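You operate a simulated robot arm through the tools that you are given. There is no shell and no other tool.

Carry out the task below with a simulated robot arm. There is one attempt and no reset: what you move stays moved.

TASK
Swap the blue bolt in the cream boss for the silver bolt and pull it tight.
Fine: hang the old bolt in the green rack; use the orange spanner and lay it back.

The check looks at the end state, three seconds after you hand in, the way a careful person would. Anything else that was tipped, shoved, dropped, spilled or broken makes it a failure.

THE ROBOT
A 6-joint arm with a two-finger parallel gripper, fixed in place. Base frame: the origin is at the foot of the arm, x ahead of it, y to its left, z up. Lengths are in mm, angles in degrees, forces in N, time in s.
With the tool pointing down near the work surface it reaches from about 240 to 640 mm from the base axis. Its first joint turns from -66.0 to 66.0 degrees. Payload 2.7 kg.
The TCP is the grasp point between the finger pads, 23 mm short of the fingertips. In the tool frame z runs along the fingers and y along their closing line. The gripper opens to 94 mm. The fingers are 38 mm wide and 10 mm thick; the gripper's body (54 by 96 mm) begins 39 mm behind the TCP.
Orientation is that of the tool frame in the base frame, as a unit quaternion [x, y, z, w]. With the fingers straight down and closing along the base's y, the tool's x points along the base's -x, its y along +y and its z along -z.

THE INTERFACE
- The arm moves only by the tool arm_command. Its arguments are lists of equal length, an entry for each row: "linear": the shift along the base's x, y, z in m, a list of three; "rot": the turn, a rotation vector about the base's x, y, z in degrees, a list of three; "jaw": the opening, from 0 (shut) to 1 (fully open). In form: {"linear": [[tx, ty, tz], ...], "rot": [[rx, ry, rz], ...], "jaw": [jaw, ...]}. A call has 1 to 20 rows; each row shifts and turns the commanded pose from where the row before left it. Rows are played at 5 a second. More than 50 mm and 8.6 degrees between two rows, or a gripper value outside its range, and nothing of the call is played. A pose out of reach is approached as far as the arm can. The call stops where the force on the tool passes 40 N (or 10 N more than at its start, if that is more) or the arm is blocked; 0.2 s more then pass. The fingers move at their own pace (about 45 mm/s each) and stop on an object; they squeeze with about 26 N. The grip force told is the motor's: it shows also when the fingers shut on nothing. Time passes only in rows, and 0.2 s behind the last, so rows that do not move let the fingers close. It gives the time, the measured TCP pose, the force on the tool (base axes), the opening and the grip force at its end, in the units of the frame above (readings bear some noise), with the torque about the TCP (base axes, N m) and any sound that the robot's microphone picked up.
- Cameras (640 x 400 px; columns grow to the right, rows downward): "scene" is fixed at [78.6, -434.7, 1408.4]; the picture's right is [0.74, -0.67, 0.00], its down [-0.36, -0.40, -0.84] and it looks along [0.56, 0.62, -0.54] (base axes); focal length 214 px, centre (320, 200). "wrist" rides on the gripper at [87, 16, -74] in the tool frame; the picture's right is [-0.18, 0.98, 0.00], its down [-0.58, -0.11, -0.81] and it looks along [-0.79, -0.15, 0.59] (tool axes); focal length 243 px, centre (320, 200). There is no depth. A picture from a camera that has moved, and an enlarged one, comes with that camera's place and axes in the base frame and with its lens.
- get_image(camera): a new picture of that camera. It takes no simulated time.
- inspect(camera, box): a new picture of the part [left, top, right, bottom] of that camera's present view, enlarged. It takes no simulated time.
- job_done(): hands the job in; it is judged then, once.

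Nothing tells you positions but the pictures and the camera data. Unless the task says otherwise, let go and move clear before handing in.

The tools are called after "Call:" as name(argument=value, ...) on one line, values as JSON. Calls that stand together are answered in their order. arm_command: Moves the arm, as the interface text tells. Its arguments: {"type":"object","properties":{"linear":{"type":"array"},"rot":{"type":"array"},"jaw":{"type":"array"}},"required":["linear","rot","jaw"]} The other tools are called the same way: get_image (camera) takes a picture; inspect (camera, box) takes an enlarged picture of a part of a camera's view; job_done () hands the job in.

At the start:

```text
clock: 0.0
eef_pos: [287.0, 64.9, 1335.8]
ee_rot: [-0.001, 1.0, 0.0, 0.001]
wrist_force: [0.1, 0.4, -0.4]
wrist_torque: [0.02, 0.0, 0.02]
grip_width: 93.8
grasp_force: 0.0
```

scene: 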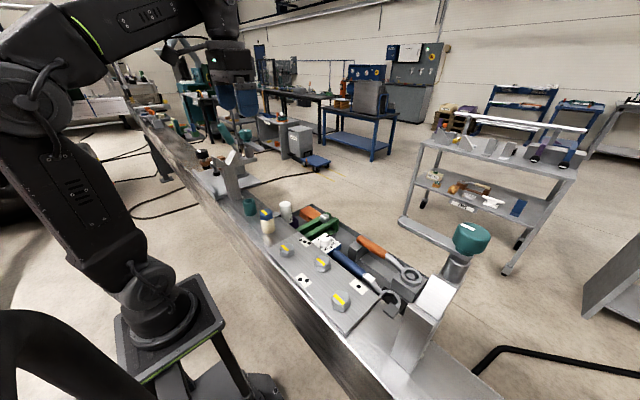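
wrist: 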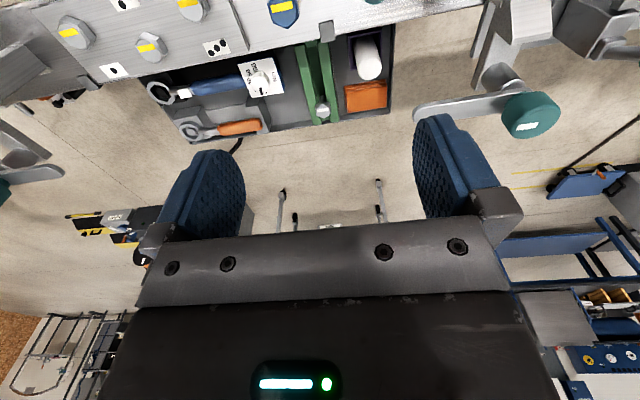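

I see a bench with a plate holding several bolts, a cream boss with a blue-headed bolt, a tray with spanners, a green rack and other items. I will look closer first before moving anything.

Call:
inspect(camera="scene", box=[220, 180, 340, 255])

Call:
inspect(camera="scene", box=[310, 220, 470, 320])

Call:
inspect(camera="wrist", box=[20, 0, 420, 150])

Call:
inspect(camera="scene", box=[180, 140, 480, 340])

```text
5.33 times, centred on (280, 218) of scene
camera zoom: at [78.6, -434.7, 1408.4], right [0.74, -0.67, 0.0], down [-0.36, -0.4, -0.84], along [0.56, 0.62, -0.54], focal length 1144 px, centre (533, 107)
```

zoom: 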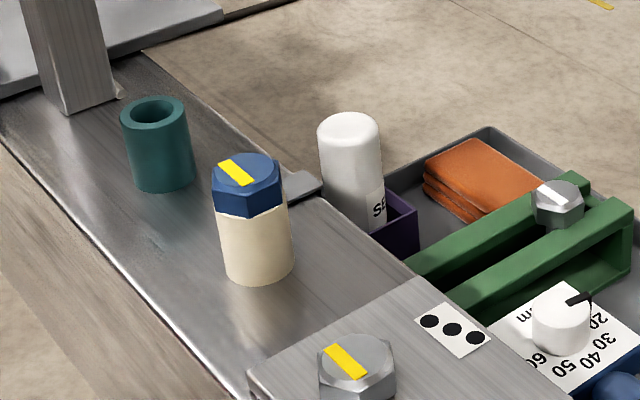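

```text
4.00 times, centred on (390, 270) of scene
camera zoom: at [78.6, -434.7, 1408.4], right [0.74, -0.67, 0.0], down [-0.36, -0.4, -0.84], along [0.56, 0.62, -0.54], focal length 858 px, centre (40, -80)
```

zoom: 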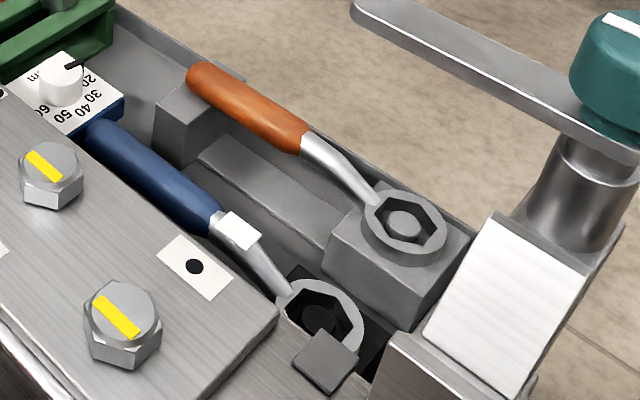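

```text
1.60 times, centred on (220, 75) of wrist
camera zoom: at [199.7, 81.0, 1409.0], right [0.18, 0.98, 0.0], down [0.58, -0.11, 0.81], along [0.79, -0.15, -0.59], focal length 388 px, centre (480, 400)
```

zoom: 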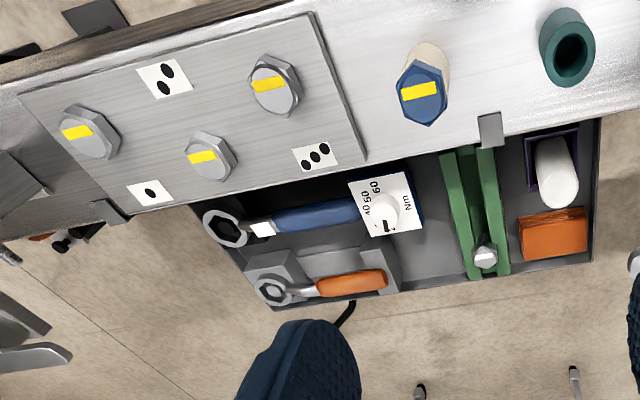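

```text
2.00 times, centred on (330, 240) of scene
camera zoom: at [78.6, -434.7, 1408.4], right [0.74, -0.67, 0.0], down [-0.36, -0.4, -0.84], along [0.56, 0.62, -0.54], focal length 429 px, centre (300, 120)
```

zoom: 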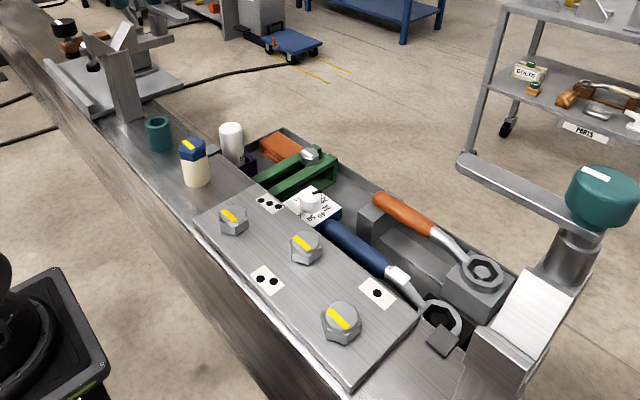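

The blue-headed bolt sits at about (287, 22, z≈1059) in the cream boss. The green rack holds a silver bolt, and the orange spanner lies along y near x≈530 in the tray. Next I zoom on details before moving to survey poses.

Call:
inspect(camera="wrist", box=[260, 0, 420, 130])

Call:
inspect(camera="wrist", box=[130, 50, 290, 150])

Call:
inspect(camera="scene", box=[270, 190, 350, 250])

Call:
inspect(camera="scene", box=[360, 200, 500, 390])

```text
3.08 times, centred on (340, 65) of wrist
camera zoom: at [199.7, 81.0, 1409.0], right [0.18, 0.98, 0.0], down [0.58, -0.11, 0.81], along [0.79, -0.15, -0.59], focal length 746 px, centre (258, 615)
```

zoom: 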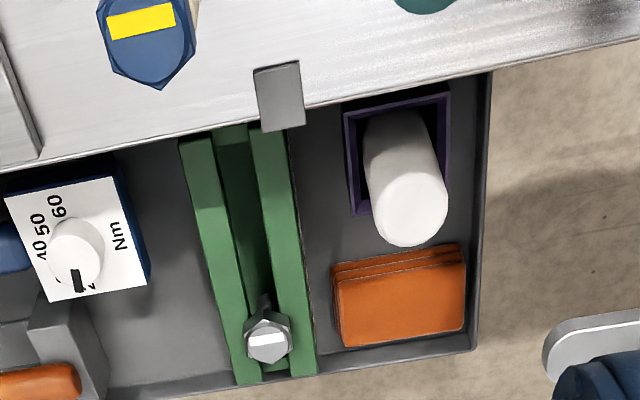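

```text
4.00 times, centred on (210, 100) of wrist
camera zoom: at [199.7, 81.0, 1409.0], right [0.18, 0.98, 0.0], down [0.58, -0.11, 0.81], along [0.79, -0.15, -0.59], focal length 970 px, centre (760, 600)
```

zoom: 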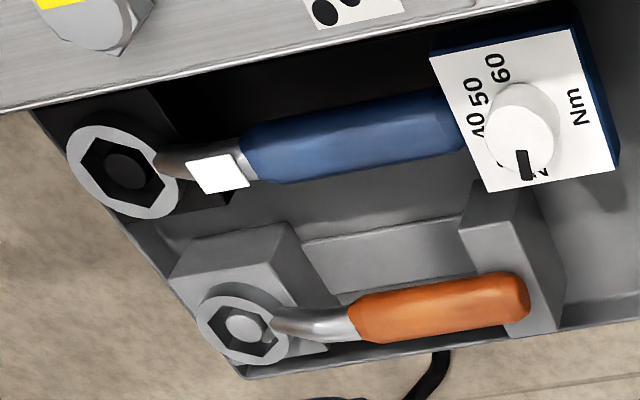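

```text
6.67 times, centred on (310, 220) of scene
camera zoom: at [78.6, -434.7, 1408.4], right [0.74, -0.67, 0.0], down [-0.36, -0.4, -0.84], along [0.56, 0.62, -0.54], focal length 1430 px, centre (387, 67)
```

zoom: 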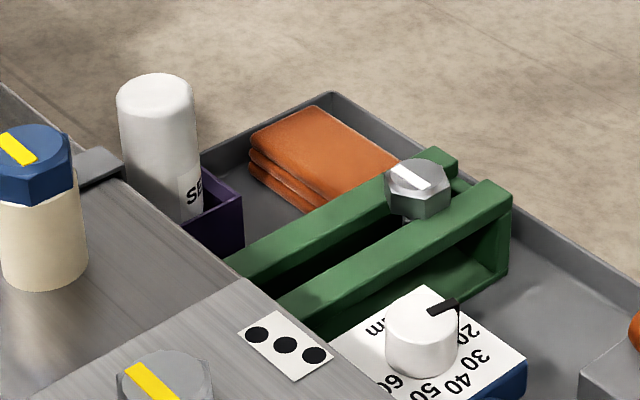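

```text
2.11 times, centred on (430, 295) of scene
camera zoom: at [78.6, -434.7, 1408.4], right [0.74, -0.67, 0.0], down [-0.36, -0.4, -0.84], along [0.56, 0.62, -0.54], focal length 452 px, centre (88, 0)
```

zoom: 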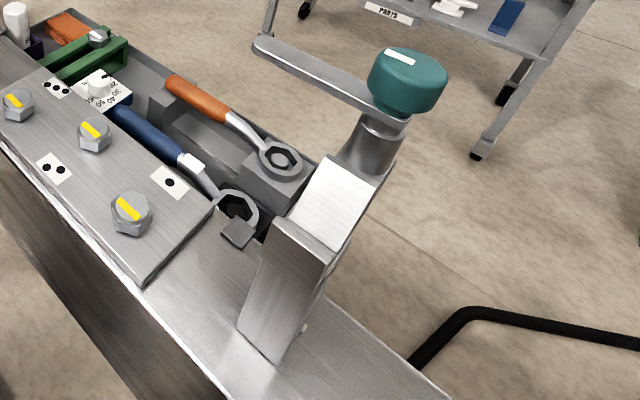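

The green rack is a pair of rails holding a silver bolt with a white mark. The orange spanner lies on two blocks in a tray that hangs below the bench top. I move to a survey pose above the spanner and keep well clear of everything.

Call:
arm_command(linear=[[0.0125, -0.033, -0.015], [0.0125, -0.033, -0.015], [0.0125, -0.033, -0.015], [0.0125, -0.033, -0.015], [0.0125, -0.033, -0.015], [0.0125, -0.033, -0.015], [0.0125, -0.033, -0.015], [0.0125, -0.033, -0.015], [0.0125, -0.033, -0.015]], rot=[[0, 0, 0], [0, 0, 0], [0, 0, 0], [0, 0, 0], [0, 0, 0], [0, 0, 0], [0, 0, 0], [0, 0, 0], [0, 0, 0]], jaw=[1, 1, 1, 1, 1, 1, 1, 1, 1])

Call:
get_image(camera="wrist")

Call:
get_image(camera="scene")

```text
clock: 2.0
eef_pos: [398.8, -229.7, 1199.1]
ee_rot: [-0.001, 1.0, 0.0, 0.0]
wrist_force: [-0.5, -0.3, 0.2]
wrist_torque: [0.0, 0.01, -0.03]
grip_width: 94.0
grasp_force: 0.0
```

```text
taken
camera wrist: at [312.0, -213.5, 1272.6], right [0.18, 0.98, 0.0], down [0.58, -0.11, 0.81], along [0.79, -0.15, -0.59], focal length 243 px, centre (320, 200)
```

wrist: 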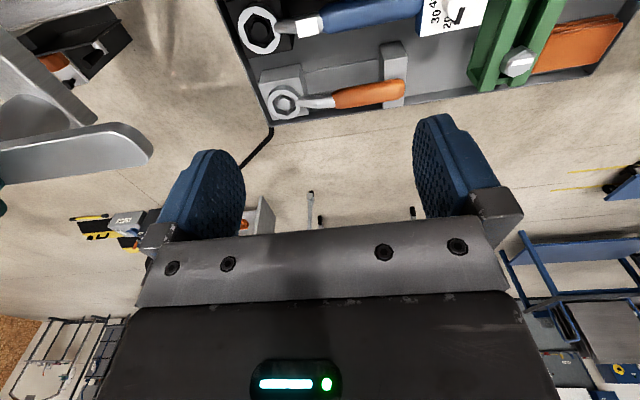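

```text
taken
```

scene: 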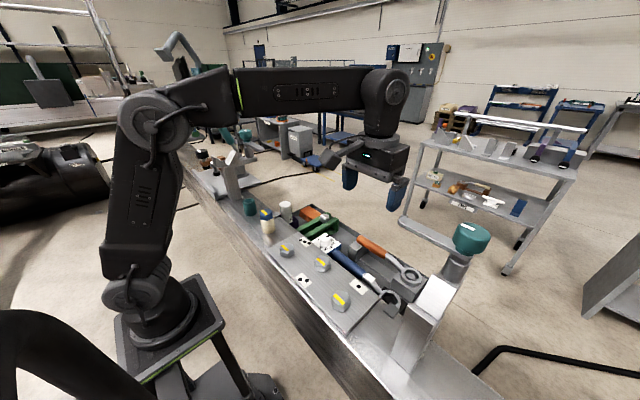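

The spanner, torque wrench and rack are visible from here, but at the picture's edge. I tilt the tool so the wrist camera looks more straight down on the tray.

Call:
arm_command(linear=[[0, 0.01, 0], [0, 0.01, 0], [0, 0.01, 0], [0, 0.01, 0]], rot=[[0, 8.5, 0], [0, 8.5, 0], [0, 8.5, 0], [0, 8.5, 0]], jaw=[1, 1, 1, 1])

Call:
get_image(camera="wrist")

```text
clock: 3.0
eef_pos: [375.3, -188.2, 1169.6]
ee_rot: [0.0, 0.957, -0.001, -0.291]
wrist_force: [0.3, -0.5, 0.7]
wrist_torque: [0.0, 0.0, 0.02]
grip_width: 93.9
grasp_force: 0.0
out of reach, approached as far as the arm can: row 3, 4
```

```text
taken
camera wrist: at [345.4, -172.2, 1276.7], right [0.15, 0.98, -0.1], down [0.93, -0.11, 0.35], along [0.33, -0.15, -0.93], focal length 243 px, centre (320, 200)
```

wrist: 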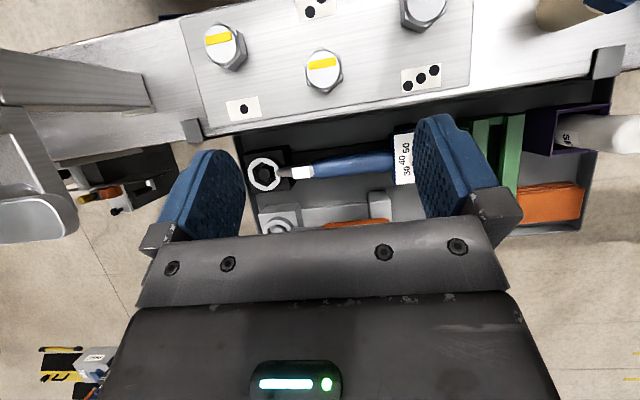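

I now have a good overhead view of the tray and plate. I zoom in on it for triangulation.

Call:
inspect(camera="wrist", box=[220, 110, 440, 250])

Call:
inspect(camera="wrist", box=[440, 0, 640, 250])

Call:
inspect(camera="wrist", box=[0, 0, 240, 250])

```text
2.86 times, centred on (330, 180) of wrist
camera zoom: at [345.4, -172.2, 1276.7], right [0.15, 0.98, -0.1], down [0.93, -0.11, 0.35], along [0.33, -0.15, -0.93], focal length 693 px, centre (291, 257)
```

zoom: 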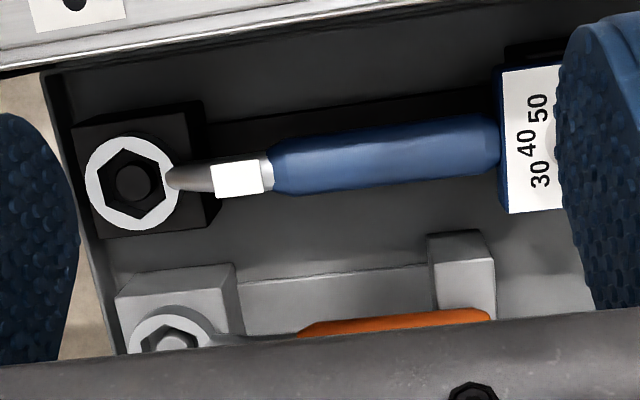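

```text
1.60 times, centred on (540, 125) of wrist
camera zoom: at [345.4, -172.2, 1276.7], right [0.15, 0.98, -0.1], down [0.93, -0.11, 0.35], along [0.33, -0.15, -0.93], focal length 388 px, centre (-32, 320)
```

zoom: 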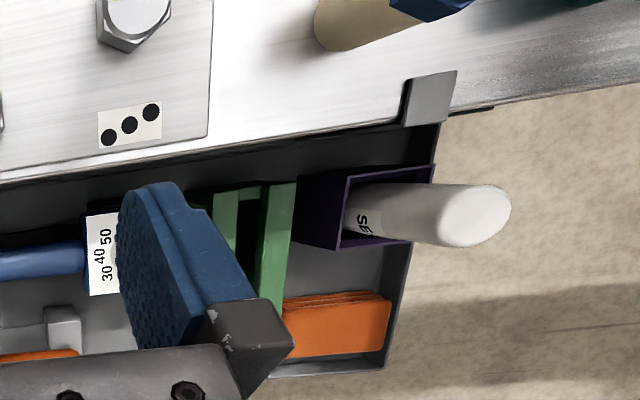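

```text
1.60 times, centred on (120, 125) of wrist
camera zoom: at [345.4, -172.2, 1276.7], right [0.15, 0.98, -0.1], down [0.93, -0.11, 0.35], along [0.33, -0.15, -0.93], focal length 388 px, centre (640, 320)
```

zoom: 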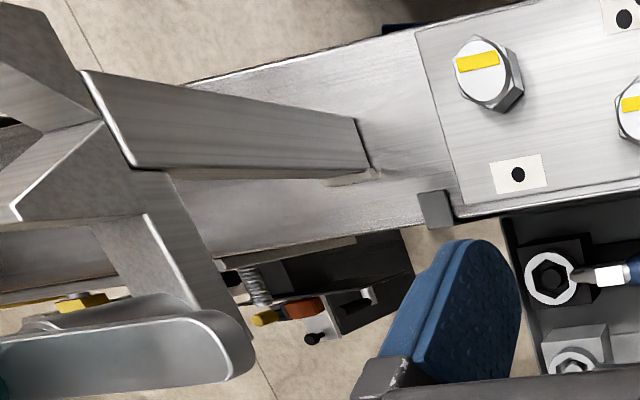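

The lever tips of the two clamp arms sit near (378, -312, 1178) and (372, 152, 1180), so I must stay clear of them. I un-tilt, move over the spanner at about (530, -190) and turn the tool +90° about z so the fingers will close across the handle.

Call:
arm_command(linear=[[0.006, 0, 0.008], [0.006, 0, 0.008], [0.006, 0, 0.008], [0.006, 0, 0.008], [0.04, 0, 0], [0.04, 0, 0], [0.04, 0, 0]], rot=[[0, -8.5, 0], [0, -8.5, 0], [0, -8.5, 0], [0, -8.5, 0], [0, 0, 0], [0, 0, 0], [0, 0, 0]], jaw=[1, 1, 1, 1, 1, 1, 1])

```text
clock: 4.6
eef_pos: [518.6, -189.7, 1200.6]
ee_rot: [0.0, 1.0, 0.0, 0.001]
wrist_force: [-0.1, 0.9, -0.2]
wrist_torque: [-0.01, 0.01, 0.02]
grip_width: 94.2
grasp_force: 0.0
```

The tool is upright again at (519, -190, 1201). I now rotate it +90° about z and descend a little to look along the spanner.

Call:
arm_command(linear=[[0.001, 0, 0], [0.001, 0, 0], [0.001, 0, 0], [0.001, 0, 0], [0.001, 0, 0], [0.001, 0, 0], [0.001, 0, -0.02], [0.001, 0, -0.02], [0.001, 0, -0.02], [0.001, 0, -0.02], [0.001, 0, -0.02]], rot=[[0, 0, 8.1818], [0, 0, 8.1818], [0, 0, 8.1818], [0, 0, 8.1818], [0, 0, 8.1818], [0, 0, 8.1818], [0, 0, 8.1818], [0, 0, 8.1818], [0, 0, 8.1818], [0, 0, 8.1818], [0, 0, 8.1818]], jaw=[1, 1, 1, 1, 1, 1, 1, 1, 1, 1, 1])

Call:
get_image(camera="wrist")

Call:
get_image(camera="scene")

```text
clock: 7.0
eef_pos: [530.7, -191.0, 1100.4]
ee_rot: [0.708, -0.706, -0.001, -0.001]
wrist_force: [-0.4, 0.3, 0.4]
wrist_torque: [0.03, -0.02, -0.01]
grip_width: 93.8
grasp_force: 0.1
```

```text
taken
camera wrist: at [515.8, -277.3, 1172.0], right [-0.98, 0.18, 0.0], down [0.11, 0.58, 0.81], along [0.15, 0.79, -0.59], focal length 243 px, centre (320, 200)
```

wrist: 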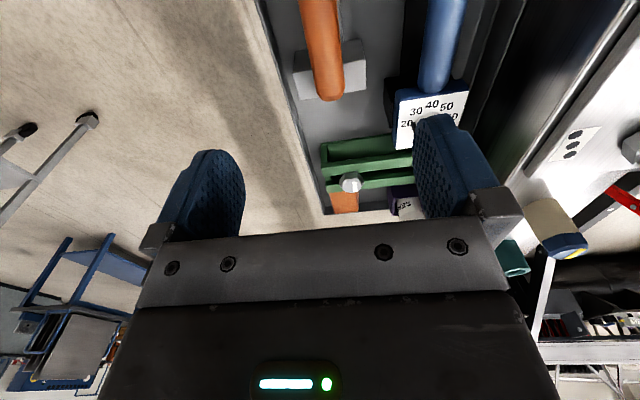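

```text
taken
```

scene: 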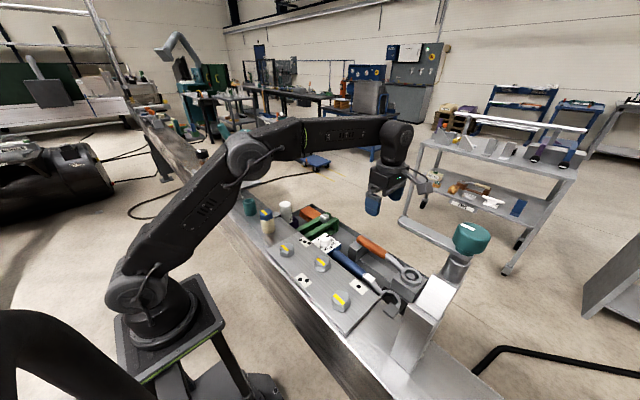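

From this side I can see the handle end, the rack and the bolts. I zoom in for precise triangulation.

Call:
inspect(camera="wrist", box=[270, 0, 430, 110])

Call:
inspect(camera="wrist", box=[310, 130, 420, 220])

Call:
inspect(camera="scene", box=[340, 225, 440, 300])

Call:
inspect(camera="scene", box=[240, 195, 300, 245])

```text
3.64 times, centred on (350, 55) of wrist
camera zoom: at [515.8, -277.3, 1172.0], right [-0.98, 0.18, 0.0], down [0.11, 0.58, 0.81], along [0.15, 0.79, -0.59], focal length 882 px, centre (211, 727)
```

zoom: 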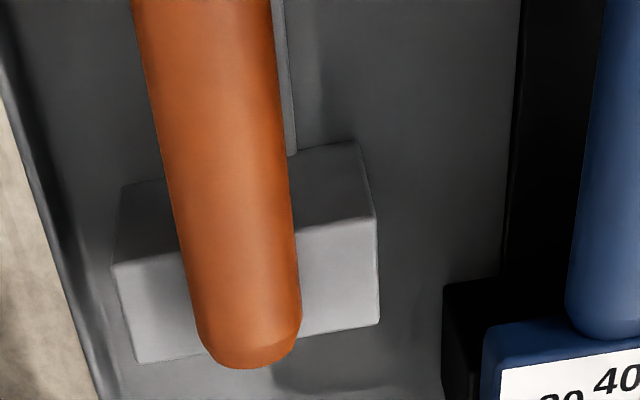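

```text
4.44 times, centred on (365, 175) of wrist
camera zoom: at [515.8, -277.3, 1172.0], right [-0.98, 0.18, 0.0], down [0.11, 0.58, 0.81], along [0.15, 0.79, -0.59], focal length 1078 px, centre (120, 311)
```

zoom: 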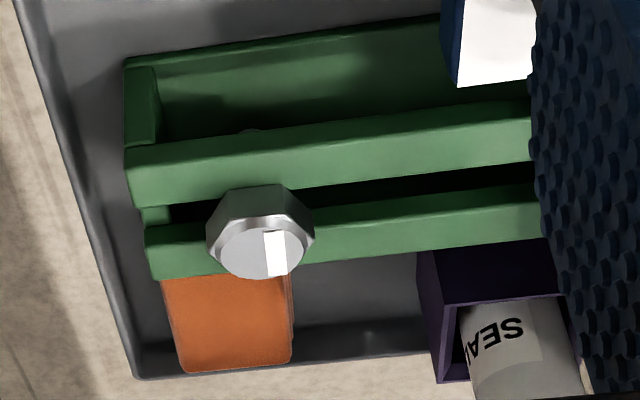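

```text
5.33 times, centred on (390, 262) of scene
camera zoom: at [78.6, -434.7, 1408.4], right [0.74, -0.67, 0.0], down [-0.36, -0.4, -0.84], along [0.56, 0.62, -0.54], focal length 1144 px, centre (-53, -133)
```

zoom: 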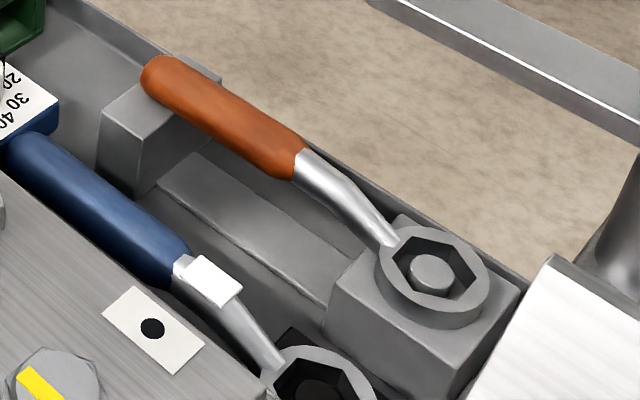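

```text
8.00 times, centred on (270, 220) of scene
camera zoom: at [78.6, -434.7, 1408.4], right [0.74, -0.67, 0.0], down [-0.36, -0.4, -0.84], along [0.56, 0.62, -0.54], focal length 1716 px, centre (720, 40)
```

zoom: 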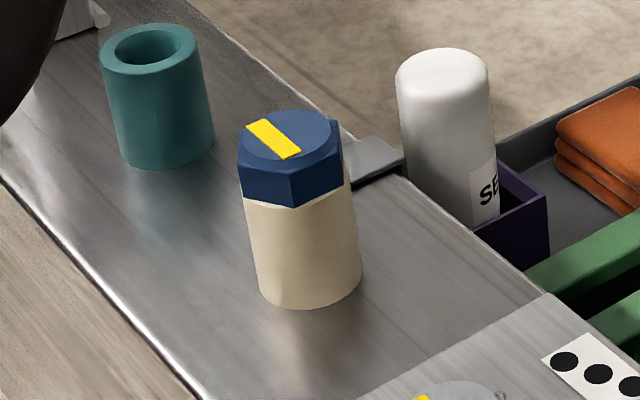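

The spanner handle spans y from about -232 to -125 at x≈530, z≈912, with the ring at (529, -316, top z≈905). I zoom on the boss bolt and the other parts visible here.

Call:
inspect(camera="wrist", box=[510, 180, 610, 270])

Call:
inspect(camera="scene", box=[255, 203, 281, 221])

Call:
inspect(camera="scene", box=[378, 258, 418, 284])

Call:
inspect(camera="scene", box=[305, 205, 345, 235])

```text
4.44 times, centred on (560, 225) of wrist
camera zoom: at [515.8, -277.3, 1172.0], right [-0.98, 0.18, 0.0], down [0.11, 0.58, 0.81], along [0.15, 0.79, -0.59], focal length 1078 px, centre (-747, 89)
```

zoom: 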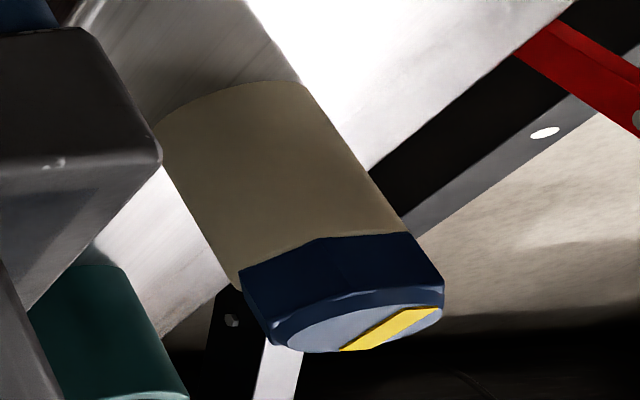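

```text
16.00 times, centred on (268, 212) of scene
camera zoom: at [78.6, -434.7, 1408.4], right [0.74, -0.67, 0.0], down [-0.36, -0.4, -0.84], along [0.56, 0.62, -0.54], focal length 3432 px, centre (1152, 8)
```

zoom: 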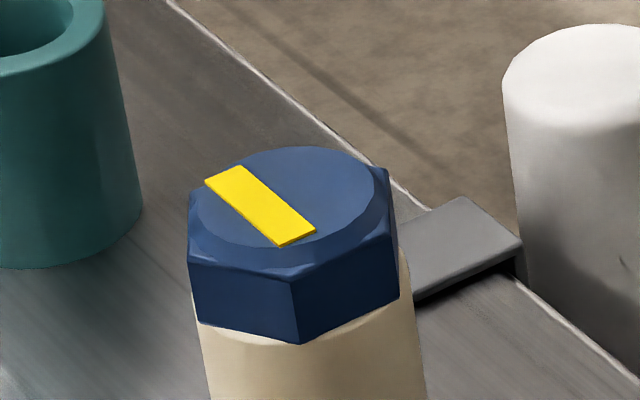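

```text
15.38 times, centred on (398, 271) of scene
camera zoom: at [78.6, -434.7, 1408.4], right [0.74, -0.67, 0.0], down [-0.36, -0.4, -0.84], along [0.56, 0.62, -0.54], focal length 3300 px, centre (-880, -892)
```

zoom: 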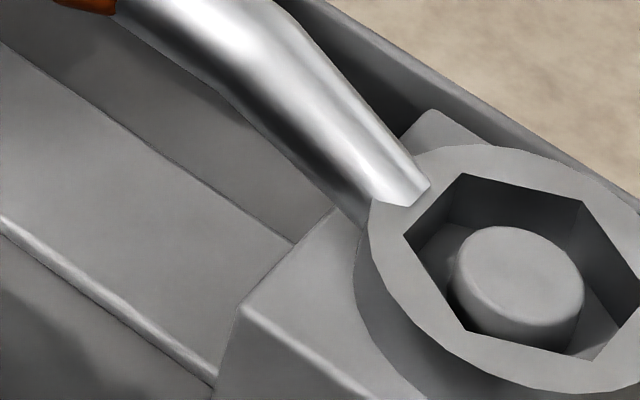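

```text
13.33 times, centred on (325, 220) of scene
camera zoom: at [78.6, -434.7, 1408.4], right [0.74, -0.67, 0.0], down [-0.36, -0.4, -0.84], along [0.56, 0.62, -0.54], focal length 2860 px, centre (253, -67)
```

zoom: 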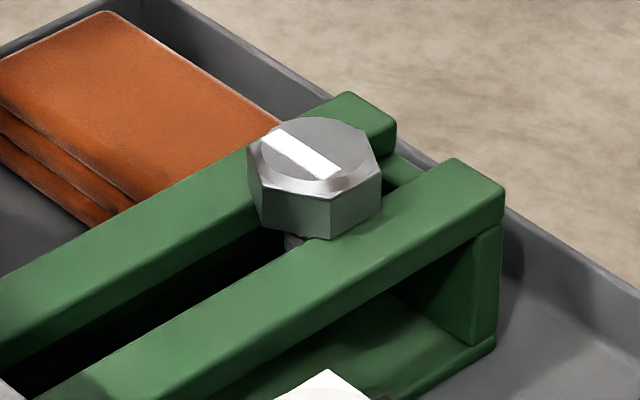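

Bolt head: centre ≈ (289, 21.5), top z≈1058, flats facing ±y, roughly 34 mm across flats. The spanner handle axis is at x≈530, z≈918, and the free grip span is y -230 to -155. I descend to just above the handle and check alignment.

Call:
arm_command(linear=[[0, 0, -0.035], [0, 0, -0.035], [0, 0, -0.035], [0, 0, -0.025]], rot=[[0, 0, 0], [0, 0, 0], [0, 0, 0], [0, 0, 0]], jaw=[0.8, 0.8, 0.8, 0.8])

Call:
get_image(camera="wrist")

Call:
inspect(camera="scene", box=[330, 160, 450, 300])

```text
clock: 8.0
eef_pos: [532.1, -190.8, 971.4]
ee_rot: [0.707, -0.707, 0.0, -0.001]
wrist_force: [0.5, -0.4, 0.7]
wrist_torque: [-0.05, 0.01, 0.02]
grip_width: 75.3
grasp_force: 0.0
```

```text
taken
camera wrist: at [515.1, -276.8, 1044.4], right [-0.98, 0.18, 0.0], down [0.11, 0.58, 0.81], along [0.15, 0.79, -0.59], focal length 243 px, centre (320, 200)
```

wrist: 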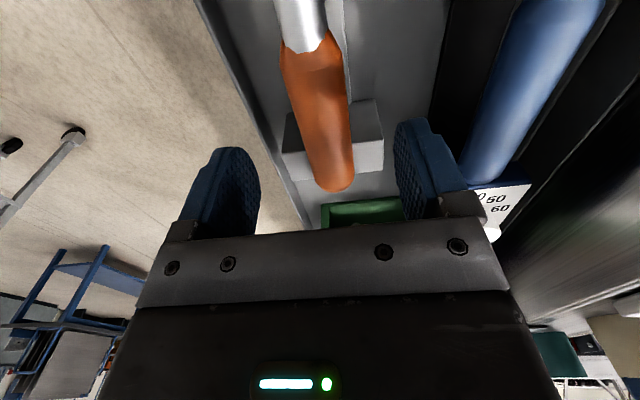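

```text
2.86 times, centred on (390, 230) of scene
camera zoom: at [78.6, -434.7, 1408.4], right [0.74, -0.67, 0.0], down [-0.36, -0.4, -0.84], along [0.56, 0.62, -0.54], focal length 613 px, centre (120, 114)
```

zoom: 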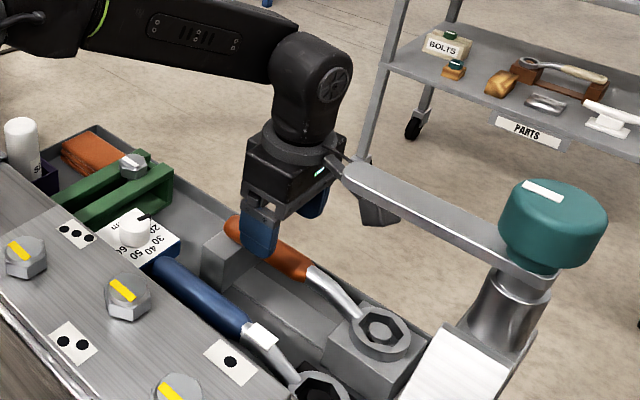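

The fingers straddle the handle nicely. I zoom in to fine-tune the lateral position.

Call:
inspect(camera="wrist", box=[240, 0, 440, 200])

```text
2.00 times, centred on (340, 100) of wrist
camera zoom: at [515.1, -276.8, 1044.4], right [-0.98, 0.18, 0.0], down [0.11, 0.58, 0.81], along [0.15, 0.79, -0.59], focal length 485 px, centre (280, 400)
```

zoom: 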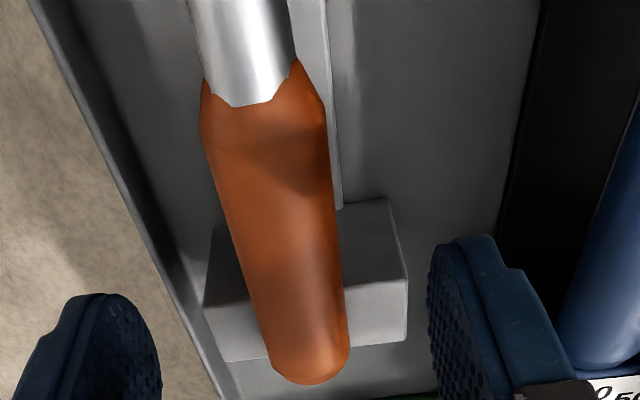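

The handle axis is at x≈529.8, so the tool is off by only ~2 mm. I descend to z≈920 and close on the handle.

Call:
arm_command(linear=[[-0.0015, 0, -0.017], [0, 0, -0.017], [0, 0, -0.017], [0, 0, 0], [0, 0, 0], [0, 0, 0], [0, 0, 0], [0, 0, 0], [0, 0, 0]], rot=[[0, 0, 0], [0, 0, 0], [0, 0, 0], [0, 0, 0], [0, 0, 0], [0, 0, 0], [0, 0, 0], [0, 0, 0], [0, 0, 0]], jaw=[0.8, 0.8, 0.8, 0.8, 0.1, 0.1, 0.1, 0.1, 0.1])

Call:
get_image(camera="wrist")

Call:
inspect(camera="scene", box=[330, 200, 430, 290])

```text
clock: 10.0
eef_pos: [528.7, -187.7, 918.2]
ee_rot: [-0.707, 0.708, 0.001, 0.0]
wrist_force: [-0.4, -0.5, -0.2]
wrist_torque: [-0.09, -0.02, 0.12]
grip_width: 30.1
grasp_force: 26.3
```

```text
taken
camera wrist: at [513.5, -274.8, 992.0], right [-0.98, 0.18, 0.0], down [0.11, 0.58, 0.81], along [0.15, 0.79, -0.59], focal length 243 px, centre (320, 200)
```

wrist: 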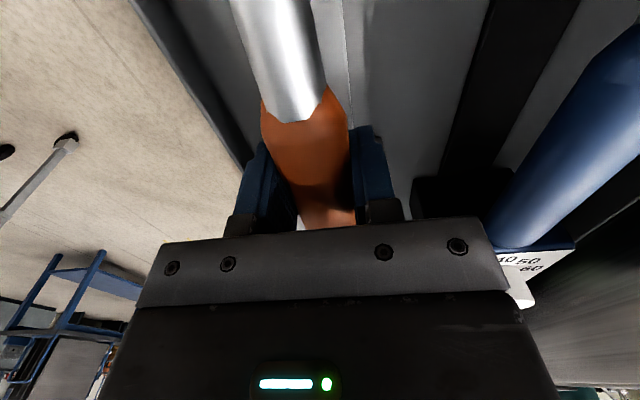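

```text
4.44 times, centred on (380, 245) of scene
camera zoom: at [78.6, -434.7, 1408.4], right [0.74, -0.67, 0.0], down [-0.36, -0.4, -0.84], along [0.56, 0.62, -0.54], focal length 953 px, centre (53, 0)
```

zoom: 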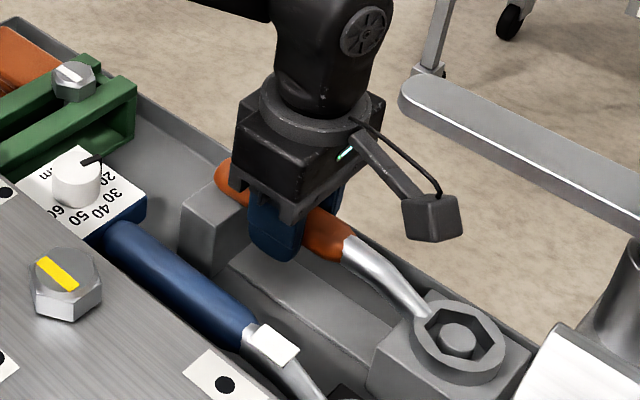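

The gripper holds the handle (30.1 mm, 26 N). I lift straight up slowly to clear the peg and check that the spanner stays level.

Call:
arm_command(linear=[[0, 0, 0.01], [0, 0, 0.02], [0, 0, 0.02], [0, 0, 0.02], [0, 0, 0]], rot=[[0, 0, 0], [0, 0, 0], [0, 0, 0], [0, 0, 0], [0, 0, 0]], jaw=[0.1, 0.1, 0.1, 0.1, 0.1])

Call:
get_image(camera="wrist")

Call:
inspect(camera="scene", box=[330, 180, 430, 290])

```text
clock: 11.2
eef_pos: [528.3, -188.8, 987.4]
ee_rot: [-0.707, 0.707, 0.001, 0.001]
wrist_force: [0.5, -0.3, -3.2]
wrist_torque: [0.06, 0.0, 0.01]
grip_width: 30.1
grasp_force: 26.0
```

```text
taken
camera wrist: at [512.8, -275.6, 1061.2], right [-0.98, 0.18, 0.0], down [0.11, 0.58, 0.81], along [0.15, 0.79, -0.59], focal length 243 px, centre (320, 200)
```

wrist: 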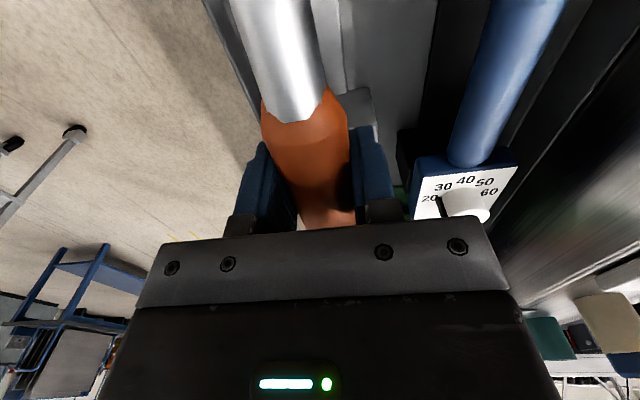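

```text
3.64 times, centred on (380, 235) of scene
camera zoom: at [78.7, -434.8, 1408.4], right [0.74, -0.67, 0.0], down [-0.36, -0.4, -0.84], along [0.56, 0.62, -0.54], focal length 780 px, centre (102, 73)
```

zoom: 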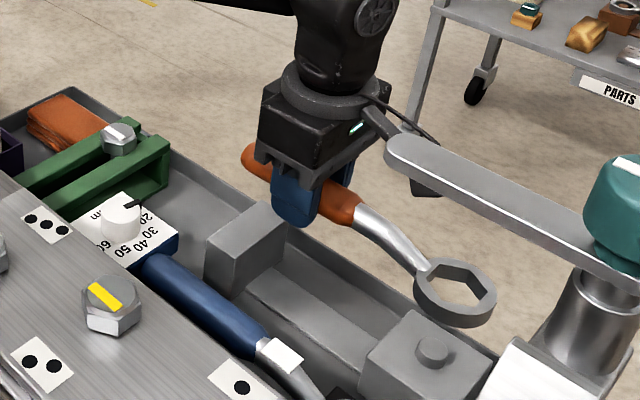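

The spanner came off cleanly and is level. Now I lift to z≈1123, turn the spanner -120° and carry the ring to hover above the blue bolt, with the handle pointing about -30° from x.

Call:
arm_command(linear=[[0, 0, 0.045], [0, 0, 0.045], [0, 0, 0.045], [0, 0, 0]], rot=[[0, 0, 0], [0, 0, 0], [0, 0, 0], [0, 0, 0]], jaw=[0.1, 0.1, 0.1, 0.1])

Call:
arm_command(linear=[[-0.00853, 0.00977, 0], [-0.00853, 0.00977, 0], [-0.00853, 0.00977, 0], [-0.00853, 0.00977, 0], [-0.00853, 0.00977, 0], [-0.00853, 0.00977, 0], [-0.00853, 0.00977, 0], [-0.00853, 0.00977, 0], [-0.00853, 0.00977, 0], [-0.00853, 0.00977, 0], [-0.00853, 0.00977, 0], [-0.00853, 0.00977, 0], [-0.00853, 0.00977, 0], [-0.00853, 0.00977, 0], [-0.00853, 0.00977, 0], [0, 0, 0], [0, 0, 0]], rot=[[0, 0, -8], [0, 0, -8], [0, 0, -8], [0, 0, -8], [0, 0, -8], [0, 0, -8], [0, 0, -8], [0, 0, -8], [0, 0, -8], [0, 0, -8], [0, 0, -8], [0, 0, -8], [0, 0, -8], [0, 0, -8], [0, 0, -8], [0, 0, 0], [0, 0, 0]], jaw=[0.1, 0.1, 0.1, 0.1, 0.1, 0.1, 0.1, 0.1, 0.1, 0.1, 0.1, 0.1, 0.1, 0.1, 0.1, 0.1, 0.1])

Call:
get_image(camera="scene")

Call:
inspect(camera="scene", box=[230, 170, 330, 250])

```text
clock: 12.2
eef_pos: [526.7, -185.5, 1121.0]
ee_rot: [0.707, -0.707, -0.001, -0.001]
wrist_force: [-0.2, -0.9, -2.8]
wrist_torque: [0.06, -0.02, 0.01]
grip_width: 30.1
grasp_force: 25.9
```

```text
clock: 15.8
eef_pos: [401.6, -40.6, 1122.7]
ee_rot: [0.259, 0.966, 0.0, 0.001]
wrist_force: [0.8, 0.4, -2.9]
wrist_torque: [-0.08, -0.04, 0.03]
grip_width: 29.7
grasp_force: 26.0
```

```text
taken
```

scene: 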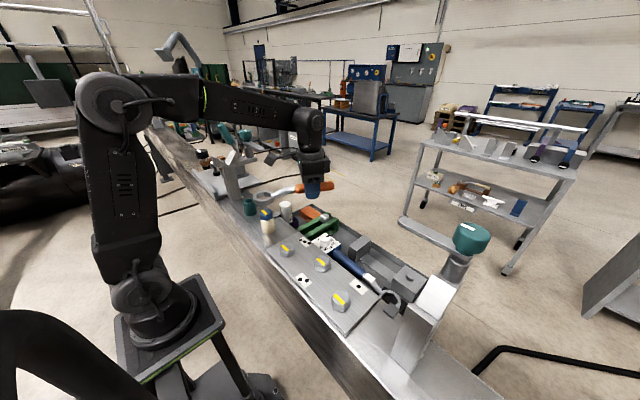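

```text
5.00 times, centred on (280, 210) of scene
camera zoom: at [78.7, -434.7, 1408.4], right [0.74, -0.67, 0.0], down [-0.36, -0.4, -0.84], along [0.56, 0.62, -0.54], focal length 1072 px, centre (520, 150)
```

zoom: 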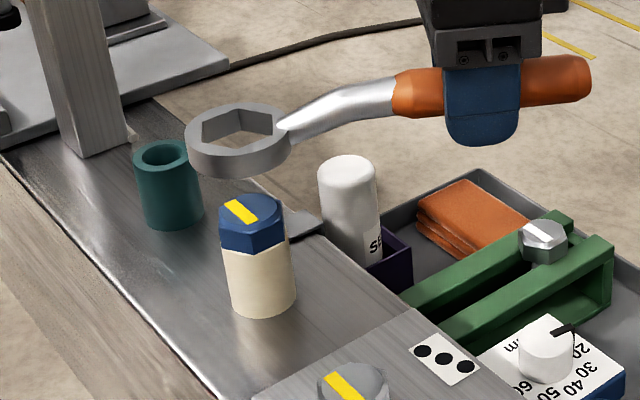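

The ring hovers above the bolt with a clear view. I zoom to measure ring centre and hex alignment against the bolt.

Call:
inspect(camera="scene", box=[260, 186, 294, 208])

Call:
inspect(camera="scene", box=[258, 200, 286, 222])

```text
16.00 times, centred on (277, 197) of scene
camera zoom: at [78.7, -434.7, 1408.4], right [0.74, -0.67, 0.0], down [-0.36, -0.4, -0.84], along [0.56, 0.62, -0.54], focal length 3432 px, centre (1008, 248)
```

zoom: 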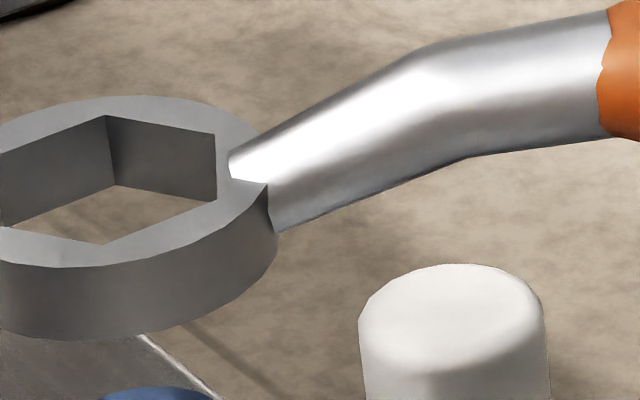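

```text
16.00 times, centred on (272, 211) of scene
camera zoom: at [78.7, -434.7, 1408.4], right [0.74, -0.67, 0.0], down [-0.36, -0.4, -0.84], along [0.56, 0.62, -0.54], focal length 3432 px, centre (1088, 24)
```

zoom: 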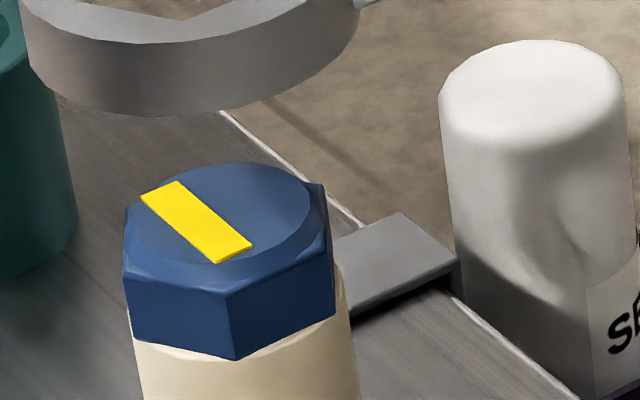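

I take a wider zoom to have the whole ring in view.

Call:
inspect(camera="scene", box=[252, 184, 286, 214])

```text
13.33 times, centred on (269, 199) of scene
camera zoom: at [78.7, -434.7, 1408.4], right [0.74, -0.67, 0.0], down [-0.36, -0.4, -0.84], along [0.56, 0.62, -0.54], focal length 2860 px, centre (1000, 213)
```

zoom: 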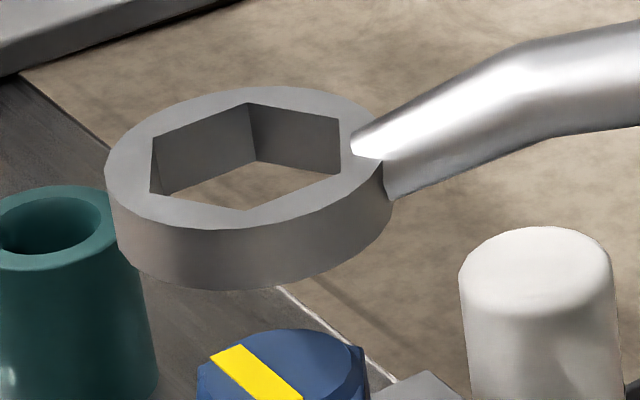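

Ring hex is angularly aligned with the bolt hex (both have corners along ±x). The ring centre is about (292.4, 24.5) against the bolt at about (290, 22.3), so I shift about (-2.5, -2.2) and lower to a few mm above the head.

Call:
arm_command(linear=[[-0.0025, -0.0022, -0.01], [0, 0, -0.012], [0, 0, -0.011], [0, 0, 0], [0, 0, 0]], rot=[[0, 0, 0], [0, 0, 0], [0, 0, 0], [0, 0, 0], [0, 0, 0]], jaw=[0.1, 0.1, 0.1, 0.1, 0.1])

Call:
inspect(camera="scene", box=[252, 194, 286, 220])

```text
clock: 17.0
eef_pos: [398.9, -43.3, 1090.7]
ee_rot: [0.259, 0.966, 0.0, 0.001]
wrist_force: [1.0, 0.4, -1.9]
wrist_torque: [-0.05, -0.09, 0.0]
grip_width: 30.1
grasp_force: 26.2
```

```text
15.38 times, centred on (269, 207) of scene
camera zoom: at [78.7, -434.7, 1408.4], right [0.74, -0.67, 0.0], down [-0.36, -0.4, -0.84], along [0.56, 0.62, -0.54], focal length 3300 px, centre (1105, 92)
```

zoom: 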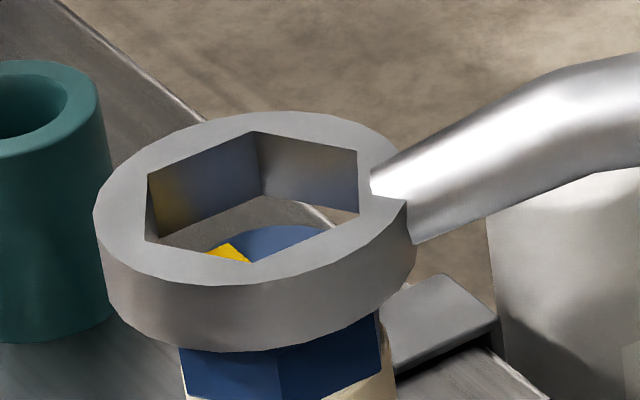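

The ring is nearly concentric; the bolt seems ~1 mm to the right and ~2 mm farther from the camera. I correct (+1.9, +1.0) and lower gently while watching force.

Call:
arm_command(linear=[[0.0019, 0.001, 0], [0, 0, -0.003], [0, 0, -0.003], [0, 0, -0.003], [0, 0, 0]], rot=[[0, 0, 0], [0, 0, 0], [0, 0, 0], [0, 0, 0], [0, 0, 0]], jaw=[0.1, 0.1, 0.1, 0.1, 0.1])

Call:
inspect(camera="scene", box=[252, 194, 286, 220])

```text
clock: 18.2
eef_pos: [399.8, -42.4, 1081.5]
ee_rot: [0.259, 0.966, 0.0, 0.002]
wrist_force: [-0.5, -0.1, -2.2]
wrist_torque: [-0.02, -0.06, -0.02]
grip_width: 29.9
grasp_force: 26.2
```

```text
15.38 times, centred on (269, 207) of scene
camera zoom: at [78.7, -434.7, 1408.4], right [0.74, -0.67, 0.0], down [-0.36, -0.4, -0.84], along [0.56, 0.62, -0.54], focal length 3300 px, centre (1105, 92)
```

zoom: 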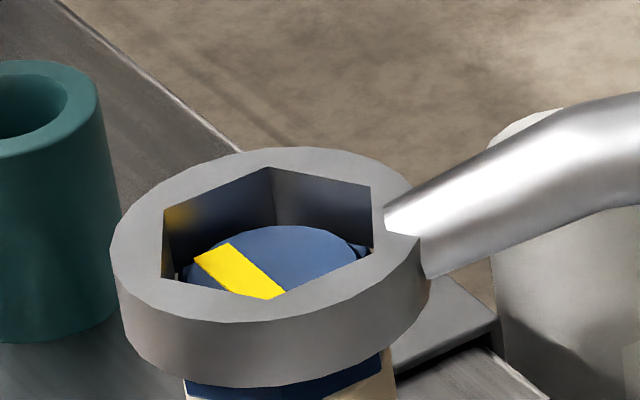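

The ring is slipping around the head without contact force. I continue lowering to seat it around the hex.

Call:
arm_command(linear=[[0, 0, -0.003], [0, 0, -0.003], [0, 0, -0.002], [0, 0, 0]], rot=[[0, 0, 0], [0, 0, 0], [0, 0, 0], [0, 0, 0]], jaw=[0.1, 0.1, 0.1, 0.1])

Call:
inspect(camera="scene", box=[252, 194, 286, 220])

```text
clock: 19.2
eef_pos: [400.5, -44.0, 1075.9]
ee_rot: [0.259, 0.966, 0.0, 0.001]
wrist_force: [-0.4, 0.4, -3.3]
wrist_torque: [-0.04, -0.02, -0.01]
grip_width: 29.8
grasp_force: 25.8
```

```text
15.38 times, centred on (269, 207) of scene
camera zoom: at [78.7, -434.7, 1408.4], right [0.74, -0.67, 0.0], down [-0.36, -0.4, -0.84], along [0.56, 0.62, -0.54], focal length 3300 px, centre (1105, 92)
```

zoom: 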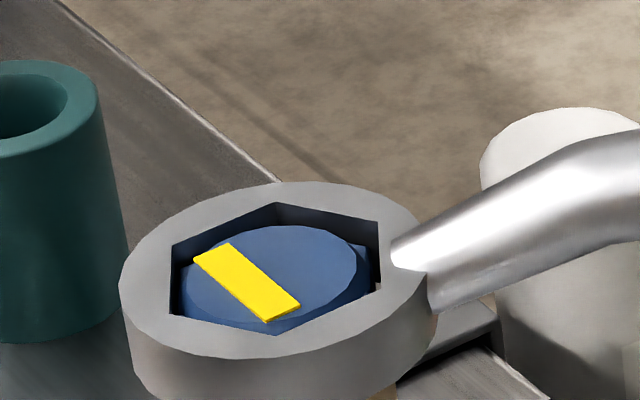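

The ring now sits around the hex with even clearance. I lower 3 mm more, then start turning CCW (loosening) about the bolt axis.

Call:
arm_command(linear=[[0, 0, -0.0015], [0, 0, -0.0015], [0, 0, 0]], rot=[[0, 0, 0], [0, 0, 0], [0, 0, 0]], jaw=[0.1, 0.1, 0.1])

Call:
inspect(camera="scene", box=[252, 194, 286, 220])

```text
clock: 20.0
eef_pos: [401.0, -43.6, 1070.5]
ee_rot: [0.258, 0.966, 0.0, 0.001]
wrist_force: [-2.2, 2.5, -1.2]
wrist_torque: [0.11, 0.12, -0.08]
grip_width: 30.4
grasp_force: 26.5
```

```text
15.38 times, centred on (269, 207) of scene
camera zoom: at [78.6, -434.7, 1408.4], right [0.74, -0.67, 0.0], down [-0.36, -0.4, -0.84], along [0.56, 0.62, -0.54], focal length 3300 px, centre (1105, 92)
```

zoom: 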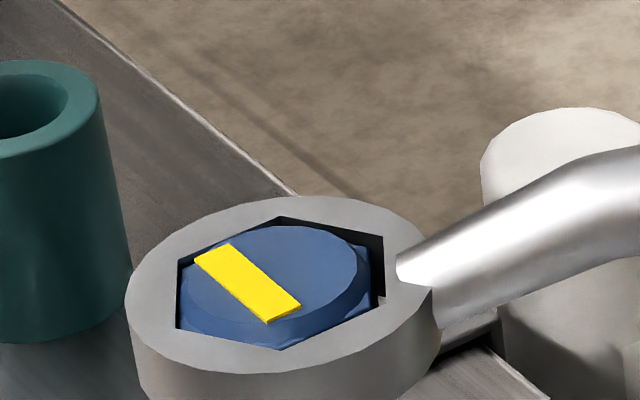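

The ring touches slightly on its left side (force and picture agree), so I nudge it (-0.8, +0.7) mm and then begin the CCW swing in small arcs about the bolt axis.

Call:
arm_command(linear=[[-0.0008, 0.0007, 0], [0.00417, 0.00785, 0], [0.00361, 0.00812, 0], [0.00304, 0.00835, 0]], rot=[[0, 0, 0], [0, 0, 4], [0, 0, 4], [0, 0, 4]], jaw=[0.1, 0.1, 0.1, 0.1])

Call:
inspect(camera="scene", box=[252, 194, 286, 220])

```text
clock: 21.0
eef_pos: [411.1, -19.4, 1071.3]
ee_rot: [0.156, 0.988, 0.0, 0.002]
wrist_force: [2.4, -0.8, -2.1]
wrist_torque: [-0.04, -0.15, -0.02]
grip_width: 30.3
grasp_force: 25.7
```

```text
15.38 times, centred on (269, 207) of scene
camera zoom: at [78.7, -434.8, 1408.4], right [0.74, -0.67, 0.0], down [-0.36, -0.4, -0.84], along [0.56, 0.62, -0.54], focal length 3300 px, centre (1105, 92)
```

zoom: 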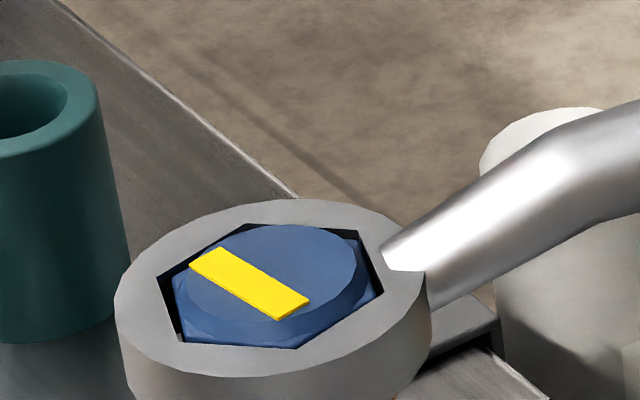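

The bolt's mark has begun to turn with the ring at low force. I continue the CCW swing.

Call:
arm_command(linear=[[0.00245, 0.00854, 0], [0.00185, 0.00869, 0], [0.00124, 0.0088, 0]], rot=[[0, 0, 4], [0, 0, 4], [0, 0, 4]], jaw=[0.1, 0.1, 0.1])

Call:
inspect(camera="scene", box=[252, 194, 286, 220])

```text
clock: 21.8
eef_pos: [415.7, 6.7, 1071.6]
ee_rot: [0.051, 0.999, 0.0, 0.001]
wrist_force: [-0.7, -2.1, -2.4]
wrist_torque: [-0.04, -0.04, 0.21]
grip_width: 30.0
grasp_force: 25.9
```

```text
15.38 times, centred on (269, 207) of scene
camera zoom: at [78.6, -434.8, 1408.4], right [0.74, -0.67, 0.0], down [-0.36, -0.4, -0.84], along [0.56, 0.62, -0.54], focal length 3300 px, centre (1105, 92)
```

zoom: 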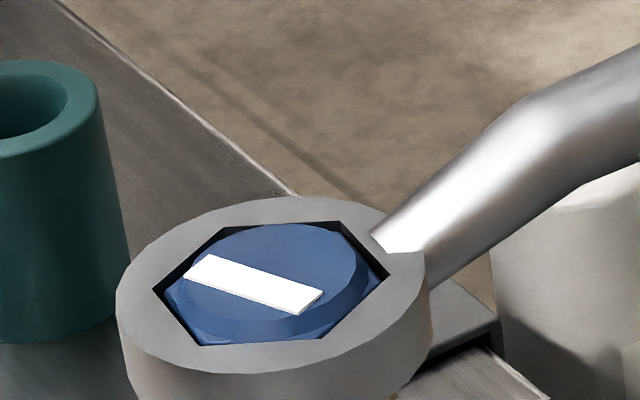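

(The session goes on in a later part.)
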